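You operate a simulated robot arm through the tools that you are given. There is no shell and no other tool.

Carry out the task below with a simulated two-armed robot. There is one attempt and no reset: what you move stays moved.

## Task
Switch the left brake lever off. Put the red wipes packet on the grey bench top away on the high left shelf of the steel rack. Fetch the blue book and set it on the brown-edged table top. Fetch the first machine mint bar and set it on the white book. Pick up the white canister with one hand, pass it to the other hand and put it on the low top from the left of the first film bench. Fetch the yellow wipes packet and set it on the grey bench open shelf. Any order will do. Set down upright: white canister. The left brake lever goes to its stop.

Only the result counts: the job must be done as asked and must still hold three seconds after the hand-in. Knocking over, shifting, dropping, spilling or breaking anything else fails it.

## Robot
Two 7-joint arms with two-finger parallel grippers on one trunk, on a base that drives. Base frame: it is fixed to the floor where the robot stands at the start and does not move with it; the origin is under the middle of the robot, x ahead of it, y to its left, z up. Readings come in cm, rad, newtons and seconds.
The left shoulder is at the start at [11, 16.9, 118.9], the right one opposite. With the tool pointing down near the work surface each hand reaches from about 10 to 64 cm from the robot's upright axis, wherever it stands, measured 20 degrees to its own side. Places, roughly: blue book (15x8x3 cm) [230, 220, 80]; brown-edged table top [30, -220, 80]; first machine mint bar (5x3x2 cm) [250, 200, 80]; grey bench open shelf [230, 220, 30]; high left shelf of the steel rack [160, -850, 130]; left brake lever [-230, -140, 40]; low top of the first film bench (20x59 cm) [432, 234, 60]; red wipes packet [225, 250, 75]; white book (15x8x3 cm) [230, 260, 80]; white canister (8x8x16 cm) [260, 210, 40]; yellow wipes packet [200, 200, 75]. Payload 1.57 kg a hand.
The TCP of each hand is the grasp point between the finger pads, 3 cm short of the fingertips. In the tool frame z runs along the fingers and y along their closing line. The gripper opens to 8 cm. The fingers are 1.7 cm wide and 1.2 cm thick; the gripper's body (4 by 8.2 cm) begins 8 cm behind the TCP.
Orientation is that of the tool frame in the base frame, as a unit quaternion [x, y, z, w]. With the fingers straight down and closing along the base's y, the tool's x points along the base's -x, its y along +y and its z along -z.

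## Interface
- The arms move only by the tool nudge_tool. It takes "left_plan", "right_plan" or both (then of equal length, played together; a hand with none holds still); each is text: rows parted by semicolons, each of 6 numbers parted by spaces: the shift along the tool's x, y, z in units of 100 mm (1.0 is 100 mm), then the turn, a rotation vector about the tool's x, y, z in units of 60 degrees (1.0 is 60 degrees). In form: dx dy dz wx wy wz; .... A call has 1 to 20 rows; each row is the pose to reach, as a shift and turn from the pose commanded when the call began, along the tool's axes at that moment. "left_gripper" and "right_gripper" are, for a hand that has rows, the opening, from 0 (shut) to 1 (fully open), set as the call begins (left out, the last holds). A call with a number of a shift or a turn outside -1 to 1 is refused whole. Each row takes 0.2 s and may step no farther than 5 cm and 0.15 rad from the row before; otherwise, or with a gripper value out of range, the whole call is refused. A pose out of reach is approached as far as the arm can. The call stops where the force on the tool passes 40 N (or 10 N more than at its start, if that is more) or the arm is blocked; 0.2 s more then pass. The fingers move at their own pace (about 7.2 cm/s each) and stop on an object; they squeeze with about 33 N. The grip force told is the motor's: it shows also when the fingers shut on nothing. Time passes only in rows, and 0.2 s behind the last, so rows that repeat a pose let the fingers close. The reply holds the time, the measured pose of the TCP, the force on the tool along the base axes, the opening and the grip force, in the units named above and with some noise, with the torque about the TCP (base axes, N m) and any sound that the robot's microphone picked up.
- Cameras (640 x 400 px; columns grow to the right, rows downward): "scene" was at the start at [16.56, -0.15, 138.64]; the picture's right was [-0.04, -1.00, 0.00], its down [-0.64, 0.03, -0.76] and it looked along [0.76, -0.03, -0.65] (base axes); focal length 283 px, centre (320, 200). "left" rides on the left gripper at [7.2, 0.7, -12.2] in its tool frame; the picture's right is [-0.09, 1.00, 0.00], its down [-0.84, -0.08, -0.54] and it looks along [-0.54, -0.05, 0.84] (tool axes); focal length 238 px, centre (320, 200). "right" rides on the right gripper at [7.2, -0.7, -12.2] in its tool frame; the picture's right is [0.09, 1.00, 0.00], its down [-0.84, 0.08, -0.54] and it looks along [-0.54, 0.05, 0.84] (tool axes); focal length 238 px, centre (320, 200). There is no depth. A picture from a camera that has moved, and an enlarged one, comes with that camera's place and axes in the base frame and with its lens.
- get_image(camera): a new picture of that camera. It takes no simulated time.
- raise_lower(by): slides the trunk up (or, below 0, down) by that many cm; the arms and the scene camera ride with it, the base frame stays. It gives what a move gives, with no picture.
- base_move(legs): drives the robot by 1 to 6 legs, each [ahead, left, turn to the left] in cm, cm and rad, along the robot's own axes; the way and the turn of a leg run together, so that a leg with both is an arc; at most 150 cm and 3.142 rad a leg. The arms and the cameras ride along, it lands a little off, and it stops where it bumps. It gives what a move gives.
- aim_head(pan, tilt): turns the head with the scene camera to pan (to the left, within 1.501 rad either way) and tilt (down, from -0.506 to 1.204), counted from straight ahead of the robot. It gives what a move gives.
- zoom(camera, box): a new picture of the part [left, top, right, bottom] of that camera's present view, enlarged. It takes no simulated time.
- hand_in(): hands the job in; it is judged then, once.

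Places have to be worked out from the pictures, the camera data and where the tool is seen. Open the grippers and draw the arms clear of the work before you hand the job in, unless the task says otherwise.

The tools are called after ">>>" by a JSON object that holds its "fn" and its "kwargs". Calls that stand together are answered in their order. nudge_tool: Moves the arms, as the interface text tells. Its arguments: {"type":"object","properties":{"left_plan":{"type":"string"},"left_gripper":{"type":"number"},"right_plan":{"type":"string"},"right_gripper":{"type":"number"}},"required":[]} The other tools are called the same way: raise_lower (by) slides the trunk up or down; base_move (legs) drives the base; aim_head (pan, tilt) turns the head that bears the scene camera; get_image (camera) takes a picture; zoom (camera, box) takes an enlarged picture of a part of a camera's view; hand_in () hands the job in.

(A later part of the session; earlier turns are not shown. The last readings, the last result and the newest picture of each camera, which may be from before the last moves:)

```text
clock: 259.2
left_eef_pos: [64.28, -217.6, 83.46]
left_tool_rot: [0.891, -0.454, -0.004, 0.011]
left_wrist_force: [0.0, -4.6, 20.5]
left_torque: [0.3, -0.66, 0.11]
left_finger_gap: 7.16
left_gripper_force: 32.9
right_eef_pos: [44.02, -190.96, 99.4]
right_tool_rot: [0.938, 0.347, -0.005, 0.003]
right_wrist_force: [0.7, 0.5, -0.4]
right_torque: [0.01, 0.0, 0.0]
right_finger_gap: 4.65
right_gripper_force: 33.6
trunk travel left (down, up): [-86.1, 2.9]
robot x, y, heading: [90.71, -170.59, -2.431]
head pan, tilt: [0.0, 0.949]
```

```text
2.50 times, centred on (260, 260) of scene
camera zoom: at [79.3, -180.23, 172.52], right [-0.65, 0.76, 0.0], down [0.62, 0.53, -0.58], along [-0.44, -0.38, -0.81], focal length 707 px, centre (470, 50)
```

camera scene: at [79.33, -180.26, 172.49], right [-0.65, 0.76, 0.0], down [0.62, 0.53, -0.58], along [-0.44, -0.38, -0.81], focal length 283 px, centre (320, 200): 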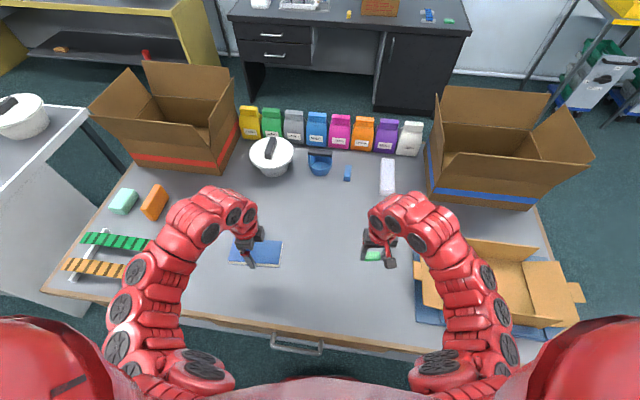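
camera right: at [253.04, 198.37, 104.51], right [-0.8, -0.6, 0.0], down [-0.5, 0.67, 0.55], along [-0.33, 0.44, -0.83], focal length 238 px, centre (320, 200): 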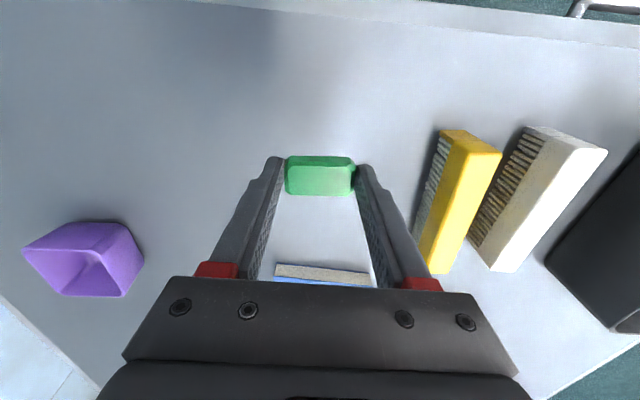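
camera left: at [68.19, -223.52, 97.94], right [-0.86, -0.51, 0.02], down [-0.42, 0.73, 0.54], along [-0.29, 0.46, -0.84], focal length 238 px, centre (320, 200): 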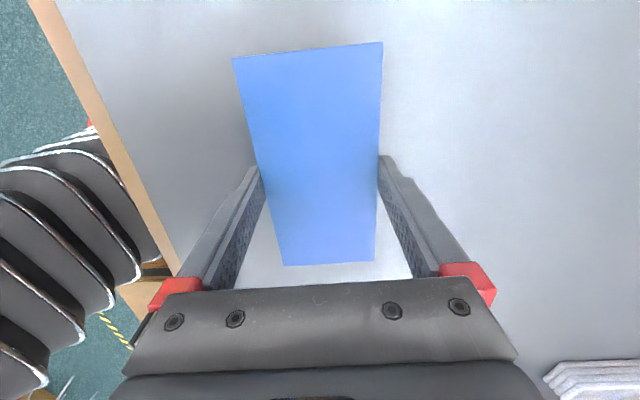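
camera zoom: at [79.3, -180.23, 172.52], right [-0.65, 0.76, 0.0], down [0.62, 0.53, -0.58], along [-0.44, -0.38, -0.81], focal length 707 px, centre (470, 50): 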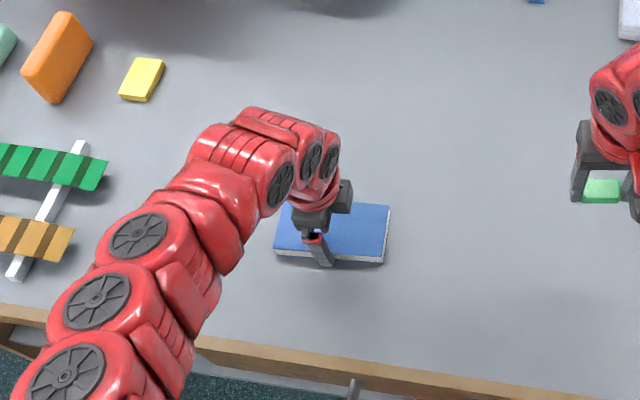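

Contact at 20 N – the book rests on the table. I ease off 1.5 mm, open, and lift straight up.

>>> {"fn": "nudge_tool", "kwargs": {"left_plan": "0 0 -0.015 0 0 0; 0 0 -0.02 0 0 0; 0 0 -0.02 0 0 0"}}

>>> {"fn": "nudge_tool", "kwargs": {"left_plan": "0 0 0 0 0 0; 0 0 0 0 0 0; 0 0 0 0 0 0", "left_gripper": 1}}

>>> {"fn": "nudge_tool", "kwargs": {"left_plan": "0 0 -0.1 0 0 0; 0 0 -0.25 0 0 0; 0 0 -0.5 0 0 0; 0 0 -0.8 0 0 0; 0 0 -1 0 0 0; 0 0 -1 0 0 0"}}

>>> {"fn": "get_image", "kwargs": {"camera": "left"}}

>>> {"fn": "get_image", "kwargs": {"camera": "scene"}}

```text
clock: 260.0
left_eef_pos: [64.23, -217.66, 83.4]
left_tool_rot: [0.892, -0.453, -0.003, 0.008]
left_wrist_force: [0.1, -0.7, -2.2]
left_torque: [0.03, 0.02, 0.01]
left_finger_gap: 7.15
left_gripper_force: 32.9
right_eef_pos: [44.0, -190.86, 99.14]
right_tool_rot: [0.938, 0.347, -0.005, 0.004]
right_wrist_force: [0.7, -0.5, -0.7]
right_torque: [-0.02, 0.0, 0.01]
right_finger_gap: 4.66
right_gripper_force: 33.1
trunk travel left (down, up): [-86.1, 2.9]
robot x, y, heading: [90.74, -170.49, -2.438]
head pan, tilt: [0.0, 0.949]
```

```text
clock: 260.8
left_eef_pos: [64.25, -217.6, 83.67]
left_tool_rot: [0.891, -0.453, -0.004, 0.008]
left_wrist_force: [-0.6, 0.3, 0.1]
left_torque: [-0.01, 0.01, 0.0]
left_finger_gap: 8.03
left_gripper_force: 0.0
right_eef_pos: [43.93, -190.95, 99.21]
right_tool_rot: [0.938, 0.347, -0.005, 0.002]
right_wrist_force: [0.4, -0.3, -0.5]
right_torque: [-0.04, 0.02, -0.05]
right_finger_gap: 4.63
right_gripper_force: 32.8
trunk travel left (down, up): [-86.1, 2.9]
robot x, y, heading: [90.75, -170.3, -2.432]
head pan, tilt: [0.0, 0.949]
```

```text
clock: 262.2
left_eef_pos: [64.25, -217.39, 93.54]
left_tool_rot: [0.891, -0.453, -0.003, 0.009]
left_wrist_force: [-0.6, 0.2, 0.4]
left_torque: [0.0, 0.01, 0.01]
left_finger_gap: 8.0
left_gripper_force: 0.0
right_eef_pos: [43.92, -191.05, 99.21]
right_tool_rot: [0.938, 0.347, -0.005, 0.002]
right_wrist_force: [-0.3, -0.4, -0.4]
right_torque: [0.0, 0.0, -0.04]
right_finger_gap: 4.65
right_gripper_force: 32.9
trunk travel left (down, up): [-86.1, 2.9]
robot x, y, heading: [90.66, -170.63, -2.43]
head pan, tilt: [0.0, 0.949]
```

```text
taken
camera left: at [68.18, -223.35, 105.74], right [-0.86, -0.51, 0.02], down [-0.42, 0.73, 0.54], along [-0.29, 0.46, -0.84], focal length 238 px, centre (320, 200)
```

left: 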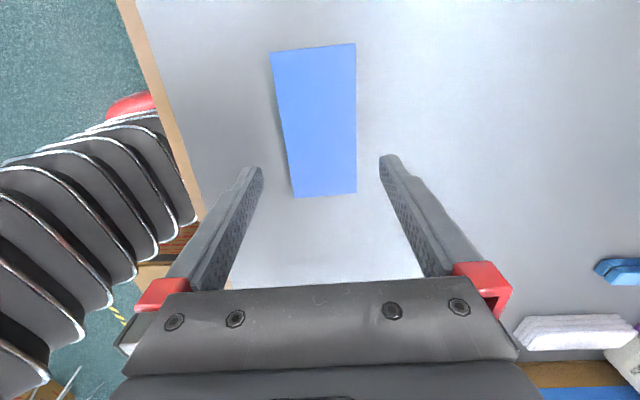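

```text
taken
camera scene: at [79.21, -180.37, 172.47], right [-0.65, 0.76, 0.0], down [0.62, 0.53, -0.58], along [-0.44, -0.38, -0.81], focal length 283 px, centre (320, 200)
```

scene: 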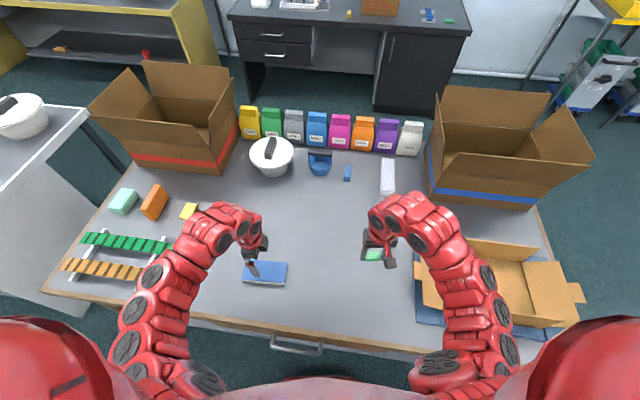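

Blue book done. Next the brake lever with the free left hand: I back out along the same line to the aisle.

>>> {"fn": "base_move", "kwargs": {"legs": [[-77.5, 0, 0], [0, 0, 1.2], [-145, 0, 0]]}}

>>> {"fn": "base_move", "kwargs": {"legs": [[0, 0, -1.5]]}}

>>> {"fn": "aim_head", "kwargs": {"pan": 0.0, "tilt": 0.5}}

>>> {"fn": "get_image", "kwargs": {"camera": "scene"}}

```text
clock: 276.1
left_eef_pos: [135.71, -26.07, 93.58]
left_tool_rot: [0.991, 0.137, 0.002, 0.009]
left_wrist_force: [0.7, 1.1, -0.1]
left_torque: [0.0, 0.04, -0.03]
left_finger_gap: 8.02
left_gripper_force: 0.1
right_eef_pos: [103.96, -36.07, 99.18]
right_tool_rot: [0.573, 0.82, -0.003, 0.004]
right_wrist_force: [0.4, 0.0, -0.5]
right_torque: [-0.03, -0.02, 0.0]
right_finger_gap: 4.69
right_gripper_force: 32.7
trunk travel left (down, up): [-86.1, 2.9]
robot x, y, heading: [101.31, 14.98, -1.216]
head pan, tilt: [0.0, 0.949]
```

```text
clock: 280.2
left_eef_pos: [62.71, -22.6, 93.64]
left_tool_rot: [0.819, -0.573, -0.005, 0.007]
left_wrist_force: [-1.1, -0.7, 0.2]
left_torque: [0.0, -0.04, -0.01]
left_finger_gap: 8.04
left_gripper_force: 0.0
right_eef_pos: [50.49, 8.27, 99.28]
right_tool_rot: [0.977, 0.212, -0.005, 0.001]
right_wrist_force: [-0.1, 0.7, 0.3]
right_torque: [-0.02, 0.04, -0.03]
right_finger_gap: 4.68
right_gripper_force: 33.5
trunk travel left (down, up): [-86.1, 2.9]
robot x, y, heading: [101.42, 15.07, -2.71]
head pan, tilt: [0.0, 0.949]
```

```text
clock: 281.1
left_eef_pos: [62.83, -22.59, 93.55]
left_tool_rot: [0.82, -0.573, -0.006, 0.008]
left_wrist_force: [-0.1, -0.5, -0.3]
left_torque: [0.02, -0.01, 0.01]
left_finger_gap: 7.99
left_gripper_force: 0.0
right_eef_pos: [50.56, 8.22, 99.34]
right_tool_rot: [0.977, 0.212, -0.005, 0.001]
right_wrist_force: [-0.4, -0.2, 0.7]
right_torque: [0.04, 0.02, -0.01]
right_finger_gap: 4.68
right_gripper_force: 33.1
trunk travel left (down, up): [-86.1, 2.9]
robot x, y, heading: [100.99, 14.87, -2.717]
head pan, tilt: [0.0, 0.499]
```

```text
taken
camera scene: at [85.68, 8.1, 176.22], right [-0.41, 0.91, 0.0], down [0.44, 0.2, -0.88], along [-0.8, -0.36, -0.48], focal length 283 px, centre (320, 200)
```

scene: 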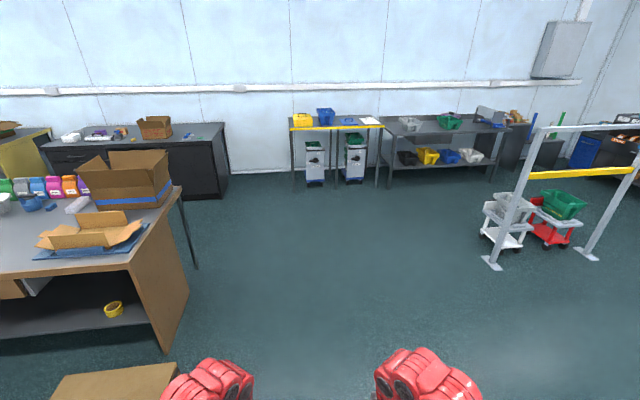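

The lever's rough place falls on the two grey units under the yellow-topped table. I zoom in there.

>>> {"fn": "zoom", "kwargs": {"camera": "scene", "box": [270, 100, 400, 200]}}

>>> {"fn": "zoom", "kwargs": {"camera": "scene", "box": [460, 100, 640, 280]}}

```text
4.00 times, centred on (335, 150) of scene
camera zoom: at [85.68, 8.1, 176.22], right [-0.41, 0.91, 0.0], down [0.44, 0.2, -0.88], along [-0.8, -0.36, -0.48], focal length 1131 px, centre (260, 400)
```

zoom: 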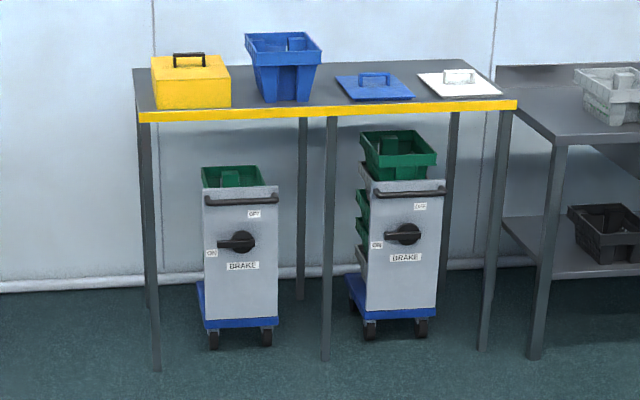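

```text
2.22 times, centred on (550, 190) of scene
camera zoom: at [85.68, 8.1, 176.22], right [-0.41, 0.91, 0.0], down [0.44, 0.2, -0.88], along [-0.8, -0.36, -0.48], focal length 628 px, centre (-191, 222)
```

zoom: 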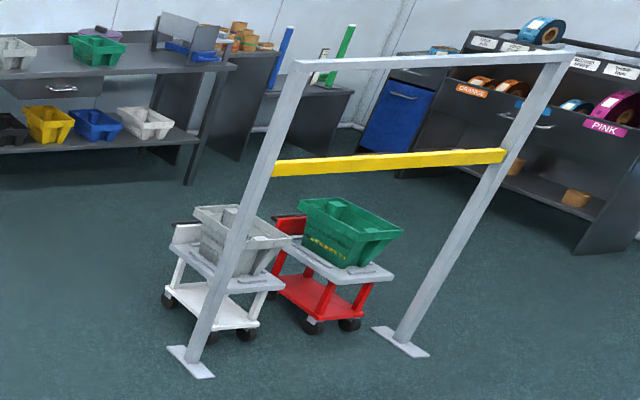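

Two carts with rotary BRAKE handles: each lever points left to ON, with OFF marked above the pivot, so the left one must swing up. I drive over to stand in front of the left cart.

>>> {"fn": "base_move", "kwargs": {"legs": [[0, 0, -0.08], [141, 0, 0], [138, 0, 0], [0, 0, 0.22]]}}

>>> {"fn": "aim_head", "kwargs": {"pan": 0.0, "tilt": 0.8}}

>>> {"fn": "get_image", "kwargs": {"camera": "scene"}}

```text
clock: 295.9
left_eef_pos: [-193.84, -125.08, 93.43]
left_tool_rot: [0.859, -0.512, -0.005, 0.008]
left_wrist_force: [-0.6, 0.4, -1.1]
left_torque: [0.01, 0.0, 0.01]
left_finger_gap: 7.99
left_gripper_force: 0.0
right_eef_pos: [-210.37, -96.45, 99.23]
right_tool_rot: [0.959, 0.283, -0.005, 0.001]
right_wrist_force: [0.0, 0.6, 0.3]
right_torque: [0.02, 0.02, 0.01]
right_finger_gap: 4.69
right_gripper_force: 32.9
trunk travel left (down, up): [-86.1, 2.9]
robot x, y, heading: [-161.1, -82.39, -2.569]
head pan, tilt: [0.0, 0.499]
```

```text
clock: 296.7
left_eef_pos: [-193.69, -125.2, 93.68]
left_tool_rot: [0.859, -0.512, -0.004, 0.009]
left_wrist_force: [-0.1, 0.4, 0.5]
left_torque: [-0.01, 0.0, 0.0]
left_finger_gap: 8.03
left_gripper_force: 0.1
right_eef_pos: [-210.47, -96.45, 99.29]
right_tool_rot: [0.959, 0.283, -0.005, 0.002]
right_wrist_force: [0.5, 0.3, -0.6]
right_torque: [-0.01, 0.0, -0.01]
right_finger_gap: 4.66
right_gripper_force: 33.5
trunk travel left (down, up): [-86.1, 2.9]
robot x, y, heading: [-160.92, -82.43, -2.565]
head pan, tilt: [0.0, 0.799]
```

```text
taken
camera scene: at [-174.7, -90.92, 173.64], right [-0.54, 0.84, 0.0], down [0.6, 0.39, -0.7], along [-0.59, -0.38, -0.72], focal length 283 px, centre (320, 200)
```

scene: 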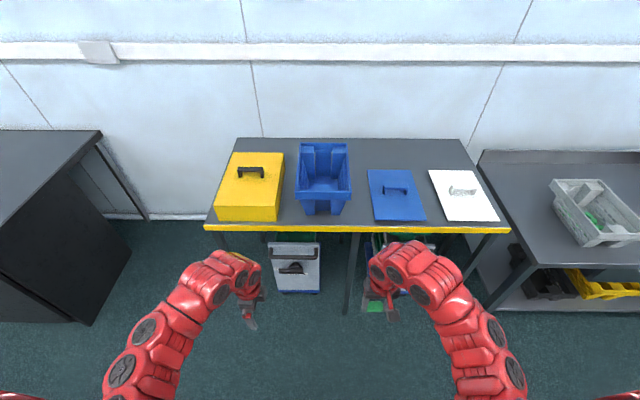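

I lower the trunk to work height and look at the cart panel.

>>> {"fn": "raise_lower", "kwargs": {"by": -40}}

>>> {"fn": "raise_lower", "kwargs": {"by": -18}}

>>> {"fn": "aim_head", "kwargs": {"pan": 0.05, "tilt": 0.6}}

>>> {"fn": "get_image", "kwargs": {"camera": "scene"}}

>>> {"fn": "zoom", "kwargs": {"camera": "scene", "box": [250, 170, 400, 290]}}

```text
clock: 300.5
left_eef_pos: [-193.72, -125.19, 53.59]
left_tool_rot: [0.858, -0.513, -0.005, 0.009]
left_wrist_force: [-0.6, 0.5, 0.0]
left_torque: [-0.01, -0.05, 0.02]
left_finger_gap: 8.0
left_gripper_force: 0.0
right_eef_pos: [-210.42, -96.37, 59.38]
right_tool_rot: [0.959, 0.283, -0.004, 0.001]
right_wrist_force: [-0.9, -0.1, 0.1]
right_torque: [0.03, 0.0, -0.03]
right_finger_gap: 4.63
right_gripper_force: 33.0
trunk travel left (down, up): [-46.1, 42.9]
robot x, y, heading: [-161.05, -82.16, -2.568]
head pan, tilt: [0.0, 0.799]
```

```text
clock: 302.5
left_eef_pos: [-193.75, -125.14, 35.71]
left_tool_rot: [0.859, -0.512, -0.005, 0.009]
left_wrist_force: [0.0, 0.7, 0.1]
left_torque: [0.01, 0.03, 0.02]
left_finger_gap: 7.99
left_gripper_force: 0.1
right_eef_pos: [-210.3, -96.3, 41.38]
right_tool_rot: [0.959, 0.283, -0.005, 0.002]
right_wrist_force: [0.5, 0.3, -0.8]
right_torque: [0.01, 0.01, 0.04]
right_finger_gap: 4.69
right_gripper_force: 33.0
trunk travel left (down, up): [-28.1, 60.9]
robot x, y, heading: [-161.4, -82.03, -2.566]
head pan, tilt: [0.0, 0.799]
```

```text
clock: 303.3
left_eef_pos: [-193.76, -125.22, 35.54]
left_tool_rot: [0.859, -0.513, -0.005, 0.008]
left_wrist_force: [0.7, 0.2, 0.0]
left_torque: [0.0, -0.02, -0.01]
left_finger_gap: 7.99
left_gripper_force: 0.1
right_eef_pos: [-210.45, -96.3, 41.37]
right_tool_rot: [0.959, 0.283, -0.006, 0.001]
right_wrist_force: [0.1, 0.1, -0.4]
right_torque: [-0.01, 0.01, -0.03]
right_finger_gap: 4.68
right_gripper_force: 32.6
trunk travel left (down, up): [-28.1, 60.9]
robot x, y, heading: [-161.18, -82.45, -2.573]
head pan, tilt: [0.051, 0.6]
```

```text
taken
camera scene: at [-175.09, -91.71, 117.31], right [-0.58, 0.81, 0.0], down [0.46, 0.33, -0.82], along [-0.67, -0.48, -0.57], focal length 283 px, centre (320, 200)
```

scene: 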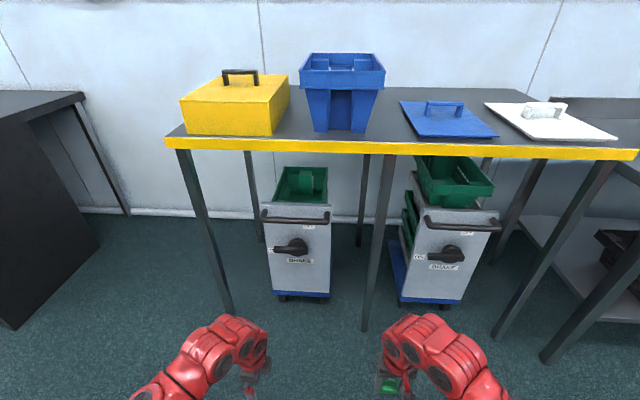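

```text
3.33 times, centred on (325, 230) of scene
camera zoom: at [-175.09, -91.71, 117.31], right [-0.58, 0.81, 0.0], down [0.46, 0.33, -0.82], along [-0.67, -0.48, -0.57], focal length 943 px, centre (303, 100)
```

zoom: 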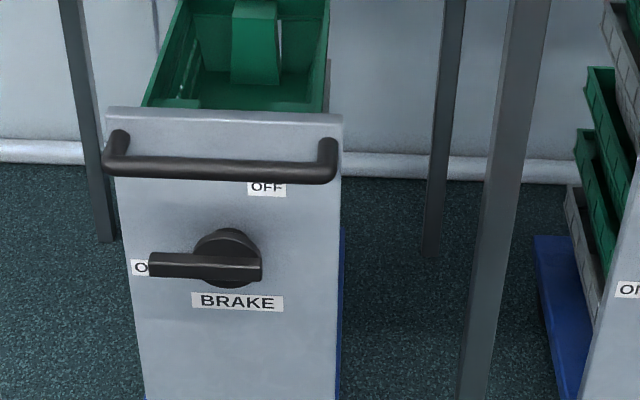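

The lever bar points left from its hub (hub near (-229.3, -140.2, 46), bar about 8 cm long); it must swing up. I turn slightly to face the panel and tip the left hand to point forward, fingers shut as a pusher.

>>> {"fn": "base_move", "kwargs": {"legs": [[0, 0, -0.13]]}}

>>> {"fn": "nudge_tool", "kwargs": {"left_plan": "0 0.06 -0.06 -0.125 0 0; 0 0.12 -0.12 -0.25 0 0; 0 0.18 -0.18 -0.375 0 0; 0 0.24 -0.24 -0.5 0 0; 0 0.3 -0.3 -0.625 0 0; 0 0.36 -0.36 -0.75 0 0; 0 0.42 -0.42 -0.875 0 0; 0 0.5 -0.5 -1 0 0; 0 0.5 -0.5 -1 0 0", "left_gripper": 0}}

>>> {"fn": "get_image", "kwargs": {"camera": "scene"}}

```text
clock: 304.2
left_eef_pos: [-199.1, -120.65, 35.56]
left_tool_rot: [0.824, -0.567, -0.005, 0.008]
left_wrist_force: [0.4, -0.1, -0.1]
left_torque: [0.0, 0.01, 0.0]
left_finger_gap: 7.98
left_gripper_force: 0.0
right_eef_pos: [-211.82, -89.77, 41.22]
right_tool_rot: [0.976, 0.219, -0.005, 0.003]
right_wrist_force: [-0.3, -0.4, 0.1]
right_torque: [0.04, -0.01, -0.01]
right_finger_gap: 4.66
right_gripper_force: 33.4
trunk travel left (down, up): [-28.1, 60.9]
robot x, y, heading: [-161.15, -82.26, -2.698]
head pan, tilt: [0.051, 0.6]
```

```text
clock: 306.2
left_eef_pos: [-203.85, -122.31, 41.43]
left_tool_rot: [0.722, -0.499, -0.273, 0.394]
left_wrist_force: [-0.1, 0.5, -0.4]
left_torque: [-0.01, 0.03, 0.0]
left_finger_gap: 0.0
left_gripper_force: 21.4
left hand out of reach, approached as far as the arm can: row 8, 9
right_eef_pos: [-211.91, -89.82, 41.29]
right_tool_rot: [0.976, 0.219, -0.005, 0.001]
right_wrist_force: [-0.1, 0.3, -0.6]
right_torque: [0.01, -0.03, 0.02]
right_finger_gap: 4.67
right_gripper_force: 33.0
trunk travel left (down, up): [-28.1, 60.9]
robot x, y, heading: [-161.07, -82.52, -2.7]
head pan, tilt: [0.051, 0.6]
```

```text
taken
camera scene: at [-176.22, -89.8, 117.32], right [-0.47, 0.88, 0.0], down [0.5, 0.27, -0.82], along [-0.73, -0.39, -0.57], focal length 283 px, centre (320, 200)
```

scene: 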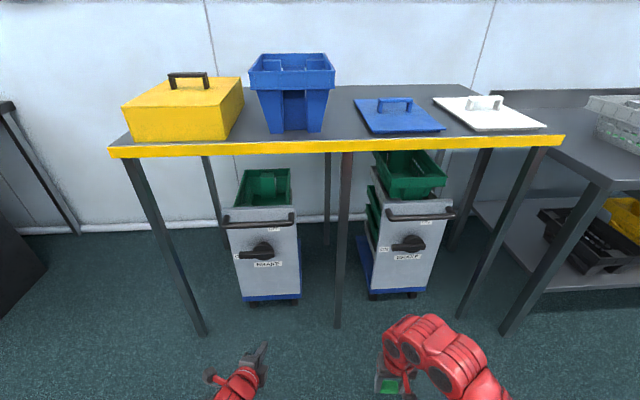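

Fingers are shut and the hand points forward, 33° down. I lower the trunk 12 cm and then raise and level the hand, still in the open.

>>> {"fn": "raise_lower", "kwargs": {"by": -12}}

>>> {"fn": "nudge_tool", "kwargs": {"left_plan": "0 0.157 -0.002 -0.09 0 0; 0 0.314 -0.004 -0.18 0 0; 0 0.47 -0.006 -0.27 0 0; 0 0.63 -0.008 -0.36 0 0; 0 0.786 -0.01 -0.45 0 0; 0 0.943 -0.012 -0.54 0 0; 0 0.943 -0.012 -0.54 0 0"}}

>>> {"fn": "get_image", "kwargs": {"camera": "left"}}

>>> {"fn": "get_image", "kwargs": {"camera": "scene"}}

```text
clock: 307.8
left_eef_pos: [-203.82, -122.34, 29.32]
left_tool_rot: [0.722, -0.499, -0.273, 0.393]
left_wrist_force: [0.8, 0.3, -0.3]
left_torque: [0.0, 0.04, 0.02]
left_finger_gap: 0.02
left_gripper_force: 21.6
right_eef_pos: [-211.79, -89.8, 29.34]
right_tool_rot: [0.976, 0.219, -0.005, 0.001]
right_wrist_force: [0.8, 0.2, 0.8]
right_torque: [-0.02, -0.02, 0.0]
right_finger_gap: 4.64
right_gripper_force: 32.3
trunk travel left (down, up): [-16.1, 72.9]
robot x, y, heading: [-161.37, -82.66, -2.7]
head pan, tilt: [0.051, 0.6]
```

```text
clock: 309.4
left_eef_pos: [-208.21, -124.6, 37.47]
left_tool_rot: [0.573, -0.421, -0.392, 0.584]
left_wrist_force: [-0.6, -0.3, -0.3]
left_torque: [-0.01, 0.01, 0.02]
left_finger_gap: 0.03
left_gripper_force: 21.0
left hand out of reach, approached as far as the arm can: row 1, 2
right_eef_pos: [-211.52, -89.89, 30.04]
right_tool_rot: [0.976, 0.218, -0.01, -0.004]
right_wrist_force: [0.0, 0.1, -0.5]
right_torque: [0.02, 0.04, -0.02]
right_finger_gap: 4.67
right_gripper_force: 33.1
trunk travel left (down, up): [-16.1, 72.9]
robot x, y, heading: [-161.54, -82.25, -2.701]
head pan, tilt: [0.051, 0.6]
```

```text
taken
camera left: at [-194.28, -127.02, 38.46], right [-0.05, 0.13, 0.99], down [0.23, 0.97, -0.11], along [-0.97, 0.22, -0.08], focal length 238 px, centre (320, 200)
```

left: 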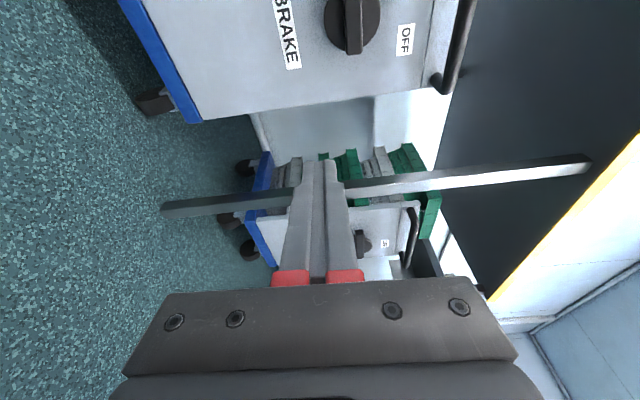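

```text
taken
camera scene: at [-175.07, -90.61, 105.59], right [-0.47, 0.88, 0.01], down [0.49, 0.27, -0.83], along [-0.73, -0.39, -0.56], focal length 283 px, centre (320, 200)
```

scene: 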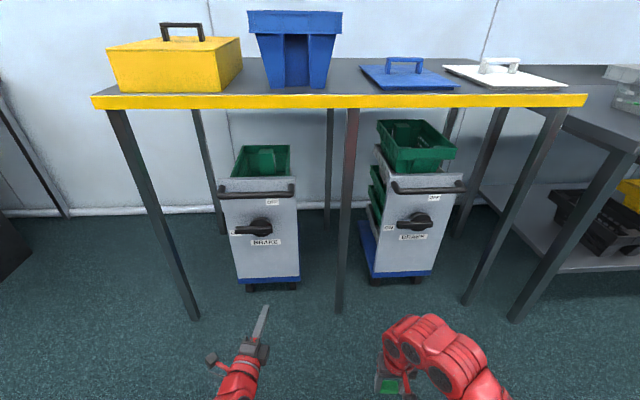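

The hand is level and points squarely at the panel. I zoom both cameras on the lever to fix its place.

>>> {"fn": "zoom", "kwargs": {"camera": "scene", "box": [190, 150, 350, 330]}}

>>> {"fn": "zoom", "kwargs": {"camera": "left", "box": [240, 0, 480, 150]}}

```text
2.22 times, centred on (270, 240) of scene
camera zoom: at [-175.07, -90.61, 105.59], right [-0.47, 0.88, 0.01], down [0.49, 0.27, -0.83], along [-0.73, -0.39, -0.56], focal length 628 px, centre (431, 111)
```

zoom: 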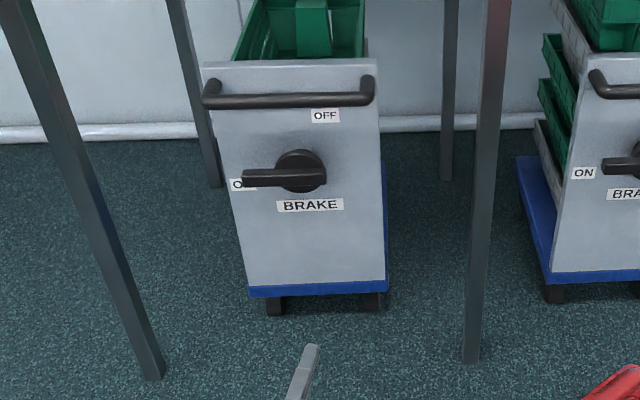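

```text
2.67 times, centred on (360, 75) of left
camera zoom: at [-194.28, -127.02, 38.46], right [-0.05, 0.13, 0.99], down [0.23, 0.97, -0.11], along [-0.97, 0.22, -0.08], focal length 636 px, centre (213, 533)
```

zoom: 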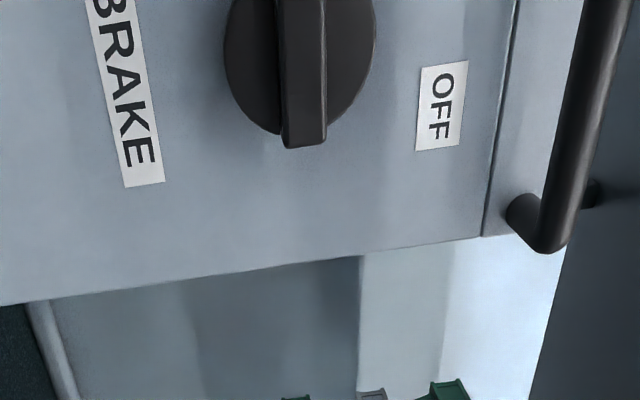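

From both views: knob centre about (-230.1, -142.1, 43), bar 9 cm to the left, panel about 5 cm behind the bar. The hand must go 16 cm left and 26 cm ahead; I use the base for most of that.

>>> {"fn": "base_move", "kwargs": {"legs": [[0, 14, 0], [20, 0, 0]]}}

>>> {"fn": "get_image", "kwargs": {"camera": "left"}}

>>> {"fn": "get_image", "kwargs": {"camera": "scene"}}

```text
clock: 311.9
left_eef_pos: [-220.45, -146.11, 37.42]
left_tool_rot: [0.573, -0.419, -0.394, 0.584]
left_wrist_force: [-0.2, -0.1, 0.3]
left_torque: [-0.02, -0.01, -0.02]
left_finger_gap: 0.0
left_gripper_force: 21.9
right_eef_pos: [-223.65, -111.39, 29.68]
right_tool_rot: [0.976, 0.22, -0.008, -0.005]
right_wrist_force: [0.0, 0.0, -0.7]
right_torque: [0.0, 0.01, 0.0]
right_finger_gap: 4.63
right_gripper_force: 33.0
trunk travel left (down, up): [-16.1, 72.9]
robot x, y, heading: [-173.13, -104.07, -2.699]
head pan, tilt: [0.051, 0.6]
```

```text
taken
camera left: at [-206.51, -148.62, 38.26], right [-0.05, 0.12, 0.99], down [0.23, 0.97, -0.11], along [-0.97, 0.22, -0.08], focal length 238 px, centre (320, 200)
```

left: 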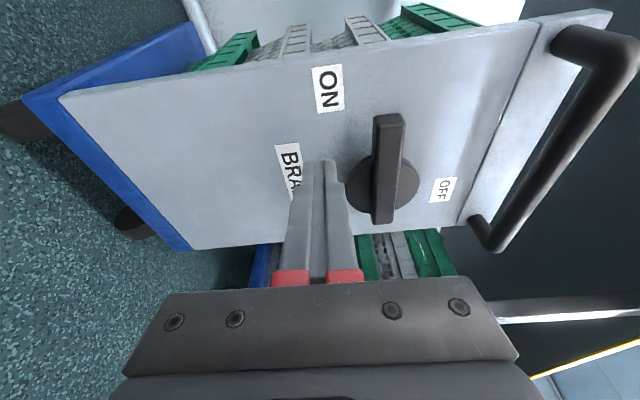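

```text
taken
camera scene: at [-187.46, -112.39, 105.44], right [-0.47, 0.88, 0.01], down [0.49, 0.28, -0.83], along [-0.73, -0.38, -0.56], focal length 283 px, centre (320, 200)
```

scene: 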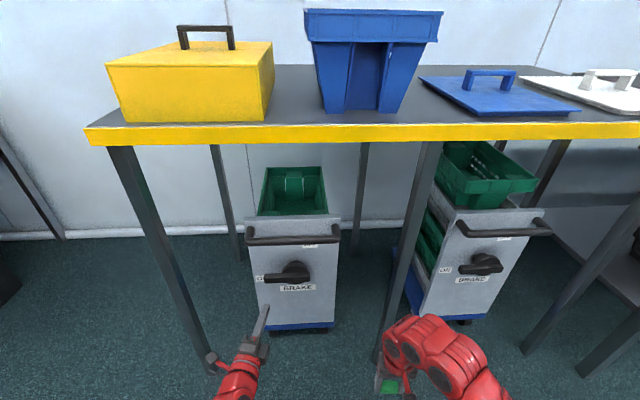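

The finger line is 6 cm left of the knob's centre and about 4 cm below the bar, bar 9.8 cm ahead of the TCP, panel 13 cm ahead. I move forward 7.8 cm so the tips pass under the bar.

>>> {"fn": "nudge_tool", "kwargs": {"left_plan": "0 0 0.2 0 0 0; 0 0 0.4 0 0 0; 0 0 0.6 0 0 0; 0 0 0.78 0 0 0; 0 0 0.78 0 0 0"}}

>>> {"fn": "get_image", "kwargs": {"camera": "left"}}

>>> {"fn": "zoom", "kwargs": {"camera": "scene", "box": [200, 200, 380, 370]}}

```text
clock: 313.1
left_eef_pos: [-228.01, -148.46, 37.23]
left_tool_rot: [0.571, -0.424, -0.388, 0.586]
left_wrist_force: [-0.6, 0.3, 0.4]
left_torque: [0.0, -0.03, 0.03]
left_finger_gap: 0.0
left_gripper_force: 21.1
right_eef_pos: [-223.8, -111.26, 29.31]
right_tool_rot: [0.976, 0.219, -0.005, 0.002]
right_wrist_force: [1.0, -0.6, 0.6]
right_torque: [0.01, -0.02, 0.02]
right_finger_gap: 4.65
right_gripper_force: 32.9
trunk travel left (down, up): [-16.1, 72.9]
robot x, y, heading: [-173.18, -104.03, -2.698]
head pan, tilt: [0.051, 0.6]
```

```text
taken
camera left: at [-214.15, -150.95, 38.27], right [-0.06, 0.13, 0.99], down [0.23, 0.97, -0.11], along [-0.97, 0.22, -0.09], focal length 238 px, centre (320, 200)
```

left: 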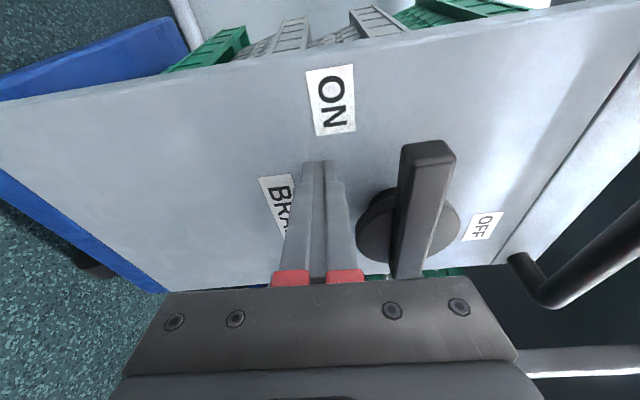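

```text
2.35 times, centred on (290, 285) of scene
camera zoom: at [-188.18, -111.29, 105.29], right [-0.47, 0.88, 0.0], down [0.5, 0.27, -0.82], along [-0.73, -0.39, -0.57], focal length 665 px, centre (391, 0)
```

zoom: 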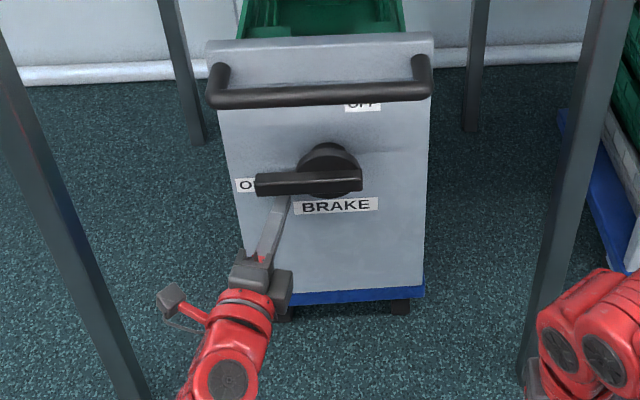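

The shut fingertips are right under the bar's left part. I push upward in small rows, beginning the arc.

>>> {"fn": "nudge_tool", "kwargs": {"left_plan": "0 0.15 0 0 0 0; 0 0.3 0 0 0 0; 0 0.39 0 0 0 0; 0.01 0.5 0 0 0 0; 0.025 0.61 0 0 0 0; 0.035 0.72 0 0 0 0; 0.035 0.72 0 0 0 0"}}

>>> {"fn": "get_image", "kwargs": {"camera": "left"}}

>>> {"fn": "zoom", "kwargs": {"camera": "scene", "box": [200, 200, 380, 370]}}

```text
clock: 314.7
left_eef_pos: [-227.87, -148.48, 44.36]
left_tool_rot: [0.571, -0.425, -0.389, 0.585]
left_wrist_force: [0.9, -0.5, 0.1]
left_torque: [0.0, -0.04, 0.03]
left_finger_gap: 0.0
left_gripper_force: 21.2
right_eef_pos: [-223.88, -111.22, 29.19]
right_tool_rot: [0.976, 0.22, -0.005, 0.001]
right_wrist_force: [0.8, 0.4, 0.4]
right_torque: [0.02, 0.03, 0.01]
right_finger_gap: 4.64
right_gripper_force: 32.9
trunk travel left (down, up): [-16.1, 72.9]
robot x, y, heading: [-173.0, -103.91, -2.702]
head pan, tilt: [0.051, 0.6]
```

```text
taken
camera left: at [-214.18, -151.0, 45.52], right [-0.06, 0.13, 0.99], down [0.23, 0.97, -0.12], along [-0.97, 0.22, -0.09], focal length 238 px, centre (320, 200)
```

left: 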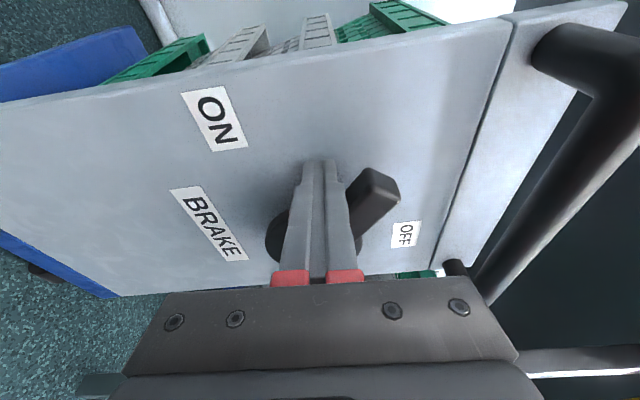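

```text
2.35 times, centred on (290, 285) of scene
camera zoom: at [-188.18, -111.29, 105.31], right [-0.47, 0.88, 0.0], down [0.5, 0.27, -0.82], along [-0.73, -0.39, -0.57], focal length 665 px, centre (391, 0)
```

zoom: 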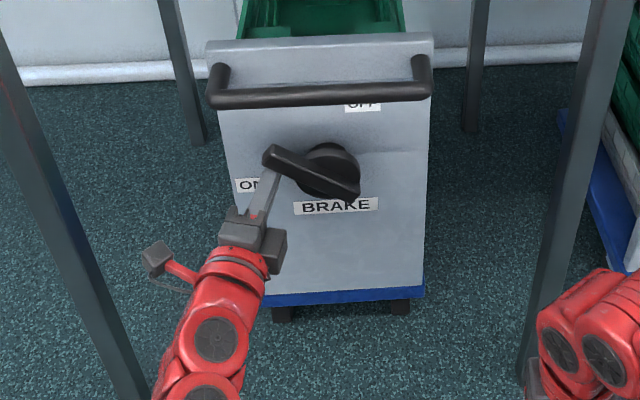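

It turns easily, about 30° so far. I continue along the arc toward vertical.

>>> {"fn": "nudge_tool", "kwargs": {"left_plan": "-0.04 0.07 0 0 0 0; -0.08 0.136 0 0 0 0; -0.135 0.18 0 0 0 0; -0.19 0.22 0 0 0 0; -0.24 0.275 0 0 0 0; -0.295 0.33 0 0 0 0; -0.365 0.365 0 0 0 0; -0.435 0.4 0 0 0 0; -0.435 0.4 0 0 0 0"}}

>>> {"fn": "get_image", "kwargs": {"camera": "left"}}

>>> {"fn": "zoom", "kwargs": {"camera": "scene", "box": [200, 200, 380, 370]}}

```text
clock: 316.7
left_eef_pos: [-229.39, -144.6, 48.04]
left_tool_rot: [0.573, -0.422, -0.386, 0.587]
left_wrist_force: [11.0, -24.6, -9.0]
left_torque: [0.07, -0.36, 0.47]
left_finger_gap: 0.0
left_gripper_force: 21.2
right_eef_pos: [-223.75, -111.36, 29.29]
right_tool_rot: [0.976, 0.22, -0.005, 0.0]
right_wrist_force: [0.0, -0.4, 0.3]
right_torque: [0.03, -0.03, 0.01]
right_finger_gap: 4.64
right_gripper_force: 33.3
trunk travel left (down, up): [-16.1, 72.9]
robot x, y, heading: [-172.75, -104.12, -2.697]
head pan, tilt: [0.051, 0.6]
```

```text
taken
camera left: at [-215.54, -146.99, 49.25], right [-0.06, 0.13, 0.99], down [0.22, 0.97, -0.12], along [-0.97, 0.21, -0.09], focal length 238 px, centre (320, 200)
```

left: 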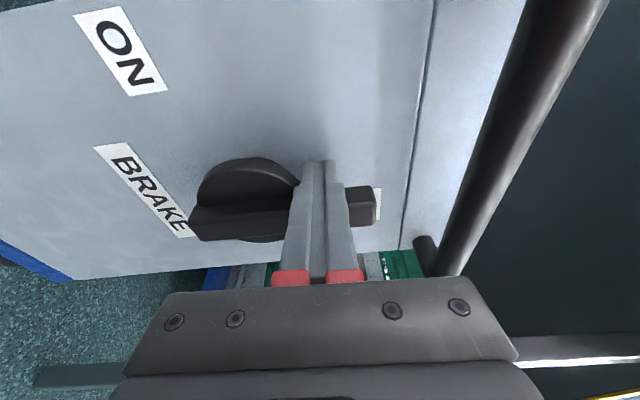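

```text
2.35 times, centred on (290, 285) of scene
camera zoom: at [-188.17, -111.53, 105.29], right [-0.47, 0.88, 0.0], down [0.5, 0.27, -0.82], along [-0.73, -0.39, -0.57], focal length 665 px, centre (391, 0)
```

zoom: 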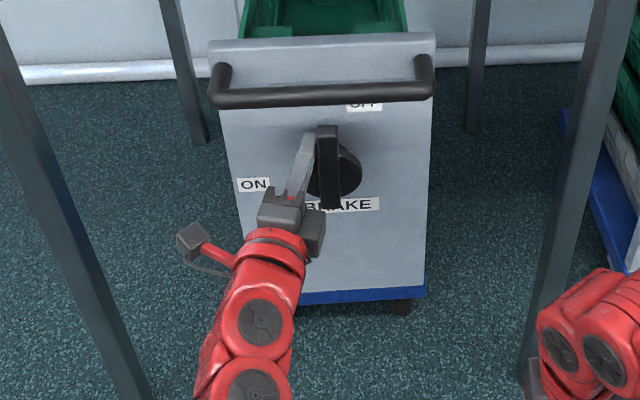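

The lever stands vertical at OFF and pushes back with 27 N – that is the stop. I press a touch further to be sure it is fully home.

>>> {"fn": "nudge_tool", "kwargs": {"left_plan": "-0.015 0 0 0 0 0; -0.03 0 0 0 0 0; -0.03 0 0 0 0 0"}}

>>> {"fn": "get_image", "kwargs": {"camera": "left"}}

```text
clock: 317.2
left_eef_pos: [-229.43, -144.63, 48.3]
left_tool_rot: [0.572, -0.42, -0.384, 0.59]
left_wrist_force: [2.7, -5.2, -0.9]
left_torque: [0.0, -0.05, 0.05]
left_finger_gap: 0.0
left_gripper_force: 21.6
right_eef_pos: [-223.77, -111.42, 29.35]
right_tool_rot: [0.976, 0.219, -0.005, 0.001]
right_wrist_force: [0.3, 0.0, 0.1]
right_torque: [0.0, 0.03, 0.0]
right_finger_gap: 4.65
right_gripper_force: 33.8
trunk travel left (down, up): [-16.1, 72.9]
robot x, y, heading: [-173.17, -104.14, -2.701]
head pan, tilt: [0.051, 0.6]
stopped in row 2 (left hand): the force on the tool passed its limit at 42 N (the readings are from after the stop); the commanded pose is now the measured one
```

```text
taken
camera left: at [-215.45, -146.91, 49.43], right [-0.06, 0.14, 0.99], down [0.21, 0.97, -0.12], along [-0.97, 0.21, -0.09], focal length 238 px, centre (320, 200)
```

left: 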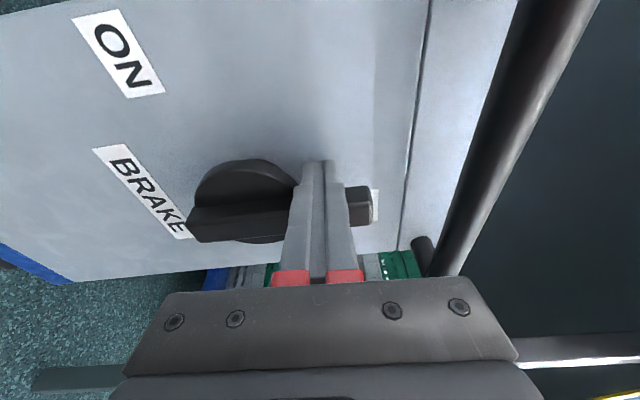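

Hard stop confirmed (42 N, no further motion). I ease the fingers off to the left and draw straight back.

>>> {"fn": "nudge_tool", "kwargs": {"left_plan": "0.05 0 0 0 0 0; 0.12 0 0 0 0 0; 0.12 0 -0.3 0 0 0; 0.12 0 -0.6 0 0 0; 0.12 0 -0.9 0 0 0; 0.12 0 -0.9 0 0 0"}}

>>> {"fn": "zoom", "kwargs": {"camera": "scene", "box": [200, 180, 400, 350]}}

>>> {"fn": "get_image", "kwargs": {"camera": "left"}}

```text
clock: 318.6
left_eef_pos: [-220.73, -142.84, 49.51]
left_tool_rot: [0.572, -0.415, -0.387, 0.592]
left_wrist_force: [-1.1, 0.7, 0.0]
left_torque: [-0.01, 0.0, 0.01]
left_finger_gap: 0.0
left_gripper_force: 21.2
right_eef_pos: [-223.79, -111.44, 29.85]
right_tool_rot: [0.976, 0.22, -0.004, 0.002]
right_wrist_force: [0.9, 0.4, 0.1]
right_torque: [-0.03, -0.01, 0.0]
right_finger_gap: 4.65
right_gripper_force: 33.5
trunk travel left (down, up): [-16.1, 72.9]
robot x, y, heading: [-173.29, -104.02, -2.696]
head pan, tilt: [0.051, 0.6]
```

```text
2.35 times, centred on (300, 265) of scene
camera zoom: at [-188.31, -111.3, 105.95], right [-0.47, 0.88, 0.0], down [0.5, 0.27, -0.82], along [-0.73, -0.39, -0.57], focal length 665 px, centre (367, 47)
```

zoom: 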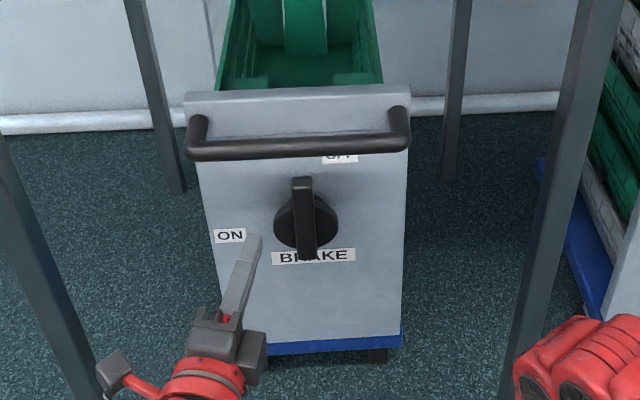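

```text
taken
camera left: at [-206.82, -145.03, 50.41], right [-0.05, 0.13, 0.99], down [0.21, 0.97, -0.12], along [-0.98, 0.2, -0.08], focal length 238 px, centre (320, 200)
```

left: 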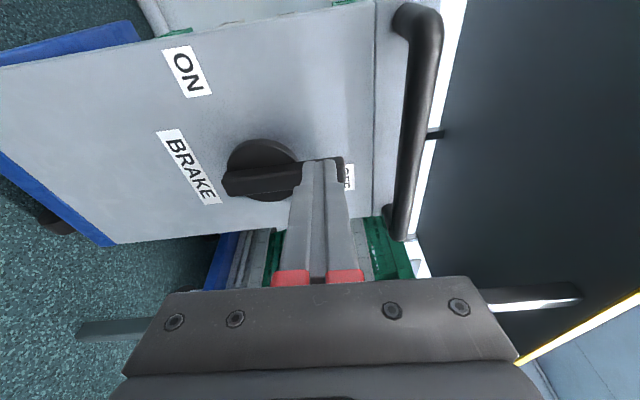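

Left brake lever is at OFF. I back away from the cart and raise the trunk for the trip to the far side of the grey bench.

>>> {"fn": "base_move", "kwargs": {"legs": [[-35, 0, 0]]}}

>>> {"fn": "raise_lower", "kwargs": {"by": 40}}

>>> {"fn": "get_image", "kwargs": {"camera": "scene"}}

```text
clock: 320.9
left_eef_pos: [-188.98, -127.94, 49.22]
left_tool_rot: [0.575, -0.415, -0.384, 0.591]
left_wrist_force: [0.5, -0.5, -0.6]
left_torque: [0.03, -0.02, -0.01]
left_finger_gap: 0.01
left_gripper_force: 21.4
right_eef_pos: [-192.41, -96.78, 29.88]
right_tool_rot: [0.975, 0.223, -0.005, 0.003]
right_wrist_force: [-0.2, 0.0, 0.0]
right_torque: [0.01, 0.0, 0.0]
right_finger_gap: 4.65
right_gripper_force: 32.9
trunk travel left (down, up): [-16.1, 72.9]
robot x, y, heading: [-141.86, -88.91, -2.69]
head pan, tilt: [0.051, 0.6]
```

```text
clock: 324.7
left_eef_pos: [-189.1, -128.03, 88.54]
left_tool_rot: [0.576, -0.415, -0.384, 0.591]
left_wrist_force: [1.3, -0.3, -0.3]
left_torque: [-0.01, -0.01, 0.01]
left_finger_gap: 0.01
left_gripper_force: 20.8
right_eef_pos: [-192.38, -96.71, 69.23]
right_tool_rot: [0.975, 0.223, -0.005, 0.002]
right_wrist_force: [-0.4, -0.3, -0.6]
right_torque: [-0.02, -0.02, -0.02]
right_finger_gap: 4.63
right_gripper_force: 32.8
trunk travel left (down, up): [-56.1, 32.9]
robot x, y, heading: [-141.66, -89.18, -2.693]
head pan, tilt: [0.051, 0.6]
```

```text
taken
camera scene: at [-156.8, -96.48, 145.31], right [-0.48, 0.88, 0.0], down [0.5, 0.27, -0.82], along [-0.72, -0.4, -0.57], focal length 283 px, centre (320, 200)
```

scene: 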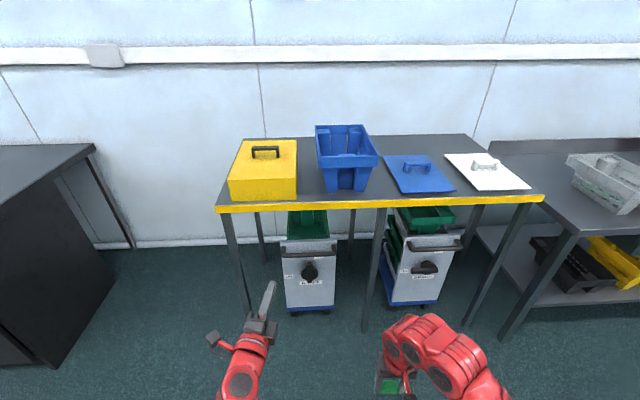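

The lever stays at OFF. I raise the trunk the rest of the way, turn round, and head for the far (left) side of the grey bench, passing left of the dolly.

>>> {"fn": "raise_lower", "kwargs": {"by": 30}}

>>> {"fn": "base_move", "kwargs": {"legs": [[0, 0, -2.64]]}}

>>> {"fn": "aim_head", "kwargs": {"pan": 0.0, "tilt": 0.5}}

>>> {"fn": "get_image", "kwargs": {"camera": "scene"}}

```text
clock: 327.7
left_eef_pos: [-189.03, -127.9, 118.61]
left_tool_rot: [0.575, -0.415, -0.385, 0.591]
left_wrist_force: [0.0, -0.3, -0.1]
left_torque: [-0.01, 0.0, 0.04]
left_finger_gap: 0.0
left_gripper_force: 21.5
right_eef_pos: [-192.31, -96.77, 99.24]
right_tool_rot: [0.975, 0.223, -0.005, 0.002]
right_wrist_force: [-0.7, 0.0, -1.0]
right_torque: [-0.02, -0.06, -0.01]
right_finger_gap: 4.64
right_gripper_force: 32.9
trunk travel left (down, up): [-86.1, 2.9]
robot x, y, heading: [-141.4, -88.9, -2.694]
head pan, tilt: [0.051, 0.6]
```

```text
clock: 334.3
left_eef_pos: [-119.53, -32.03, 118.47]
left_tool_rot: [0.258, 0.661, 0.668, 0.224]
left_wrist_force: [0.6, 0.5, 0.7]
left_torque: [-0.04, 0.02, -0.01]
left_finger_gap: 0.0
left_gripper_force: 21.1
right_eef_pos: [-101.56, -57.57, 99.29]
right_tool_rot: [-0.46, 0.888, 0.002, 0.005]
right_wrist_force: [0.8, 0.6, -1.1]
right_torque: [0.01, -0.02, 0.0]
right_finger_gap: 4.66
right_gripper_force: 32.7
trunk travel left (down, up): [-86.1, 2.9]
robot x, y, heading: [-141.66, -89.06, 0.955]
head pan, tilt: [0.051, 0.6]
```

```text
clock: 335.0
left_eef_pos: [-119.5, -32.02, 118.55]
left_tool_rot: [0.258, 0.661, 0.667, 0.225]
left_wrist_force: [0.2, -0.3, -0.4]
left_torque: [0.03, 0.0, 0.03]
left_finger_gap: 0.01
left_gripper_force: 21.3
right_eef_pos: [-101.42, -57.59, 99.15]
right_tool_rot: [-0.46, 0.888, 0.003, 0.005]
right_wrist_force: [-0.3, 0.0, 0.0]
right_torque: [-0.01, 0.01, 0.02]
right_finger_gap: 4.65
right_gripper_force: 32.9
trunk travel left (down, up): [-86.1, 2.9]
robot x, y, heading: [-141.95, -88.66, 0.957]
head pan, tilt: [0.0, 0.499]
```

```text
taken
camera scene: at [-131.96, -74.74, 176.22], right [0.82, -0.58, 0.0], down [-0.28, -0.39, -0.88], along [0.51, 0.72, -0.48], focal length 283 px, centre (320, 200)
```

scene: 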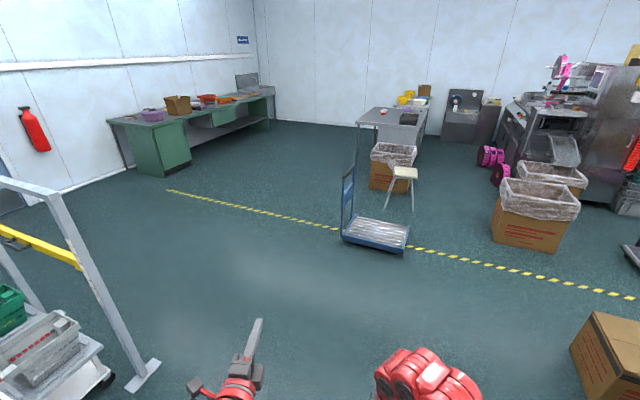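

Open floor ahead; the dolly stays 57 cm to my right. I drive to about (40, 270), then turn toward the bench's far side.

>>> {"fn": "base_move", "kwargs": {"legs": [[0, 0, 0.146], [150, 0, 0], [150, 0, 0], [102, 0, 0], [0, 0, -0.84]]}}

>>> {"fn": "get_image", "kwargs": {"camera": "scene"}}

```text
clock: 357.4
left_eef_pos: [106.96, 295.91, 118.48]
left_tool_rot: [0.483, 0.52, 0.538, 0.455]
left_wrist_force: [-0.7, 0.5, -0.4]
left_torque: [0.0, -0.02, 0.01]
left_finger_gap: 0.0
left_gripper_force: 20.7
right_eef_pos: [102.36, 264.86, 99.3]
right_tool_rot: [-0.102, 0.995, 0.001, 0.006]
right_wrist_force: [-0.8, 0.6, -1.6]
right_torque: [-0.02, -0.02, -0.01]
right_finger_gap: 4.68
right_gripper_force: 33.7
trunk travel left (down, up): [-86.1, 2.9]
robot x, y, heading: [51.31, 269.54, 0.2]
head pan, tilt: [0.0, 0.499]
```

```text
taken
camera scene: at [68.3, 273.4, 176.23], right [0.2, -0.98, 0.0], down [-0.47, -0.1, -0.88], along [0.86, 0.18, -0.48], focal length 283 px, centre (320, 200)
```

scene: 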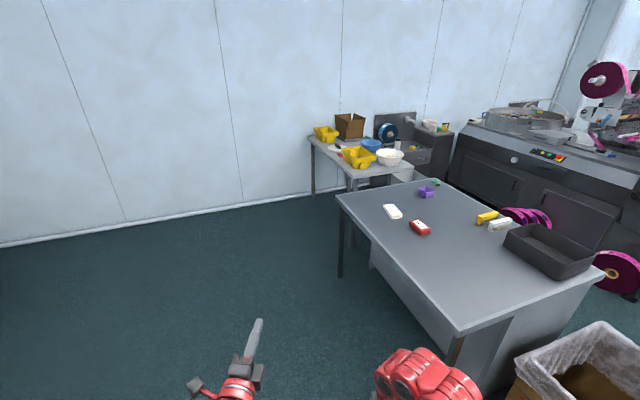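

The bench's far side is in view: white book near (231.7, 258), red packet near (215, 243.4), 24–28 cm from this edge. I drive alongside and turn to face it.

>>> {"fn": "base_move", "kwargs": {"legs": [[85, 4.3, 0], [82, 4.4, 0], [0, 0, -1.234]]}}

>>> {"fn": "aim_head", "kwargs": {"pan": 0.0, "tilt": 0.9}}

>>> {"fn": "get_image", "kwargs": {"camera": "scene"}}

```text
clock: 368.9
left_eef_pos: [253.74, 264.6, 118.56]
left_tool_rot: [0.698, 0.128, 0.159, 0.686]
left_wrist_force: [-0.3, 0.3, -0.5]
left_torque: [0.0, -0.02, 0.0]
left_finger_gap: 0.01
left_gripper_force: 21.4
right_eef_pos: [222.7, 259.98, 99.27]
right_tool_rot: [0.514, 0.858, -0.003, 0.005]
right_wrist_force: [-0.3, 0.4, -0.5]
right_torque: [-0.01, 0.02, 0.01]
right_finger_gap: 4.64
right_gripper_force: 32.7
trunk travel left (down, up): [-86.1, 2.9]
robot x, y, heading: [212.49, 309.76, -1.081]
head pan, tilt: [0.0, 0.499]
```

```text
clock: 369.8
left_eef_pos: [253.75, 264.58, 118.53]
left_tool_rot: [0.698, 0.128, 0.159, 0.687]
left_wrist_force: [0.2, 1.0, -0.7]
left_torque: [0.01, -0.02, -0.01]
left_finger_gap: 0.02
left_gripper_force: 21.5
right_eef_pos: [222.63, 259.83, 99.33]
right_tool_rot: [0.513, 0.858, -0.002, 0.006]
right_wrist_force: [-0.4, 0.0, -0.8]
right_torque: [-0.02, 0.0, 0.01]
right_finger_gap: 4.66
right_gripper_force: 33.6
trunk travel left (down, up): [-86.1, 2.9]
robot x, y, heading: [212.68, 310.1, -1.08]
head pan, tilt: [0.0, 0.901]
```

```text
taken
camera scene: at [220.21, 296.62, 172.85], right [-0.88, -0.47, 0.0], down [-0.37, 0.69, -0.62], along [0.29, -0.55, -0.78], focal length 283 px, centre (320, 200)
```

scene: 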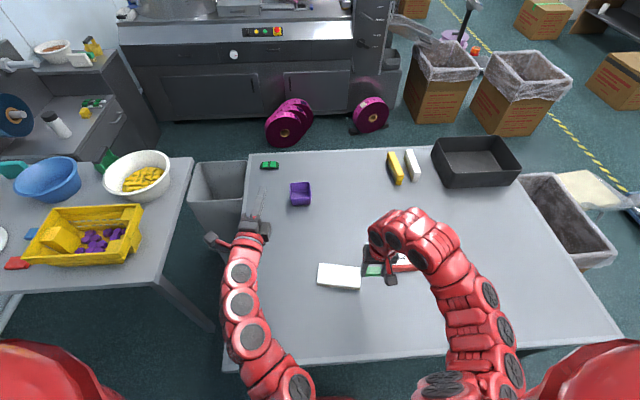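

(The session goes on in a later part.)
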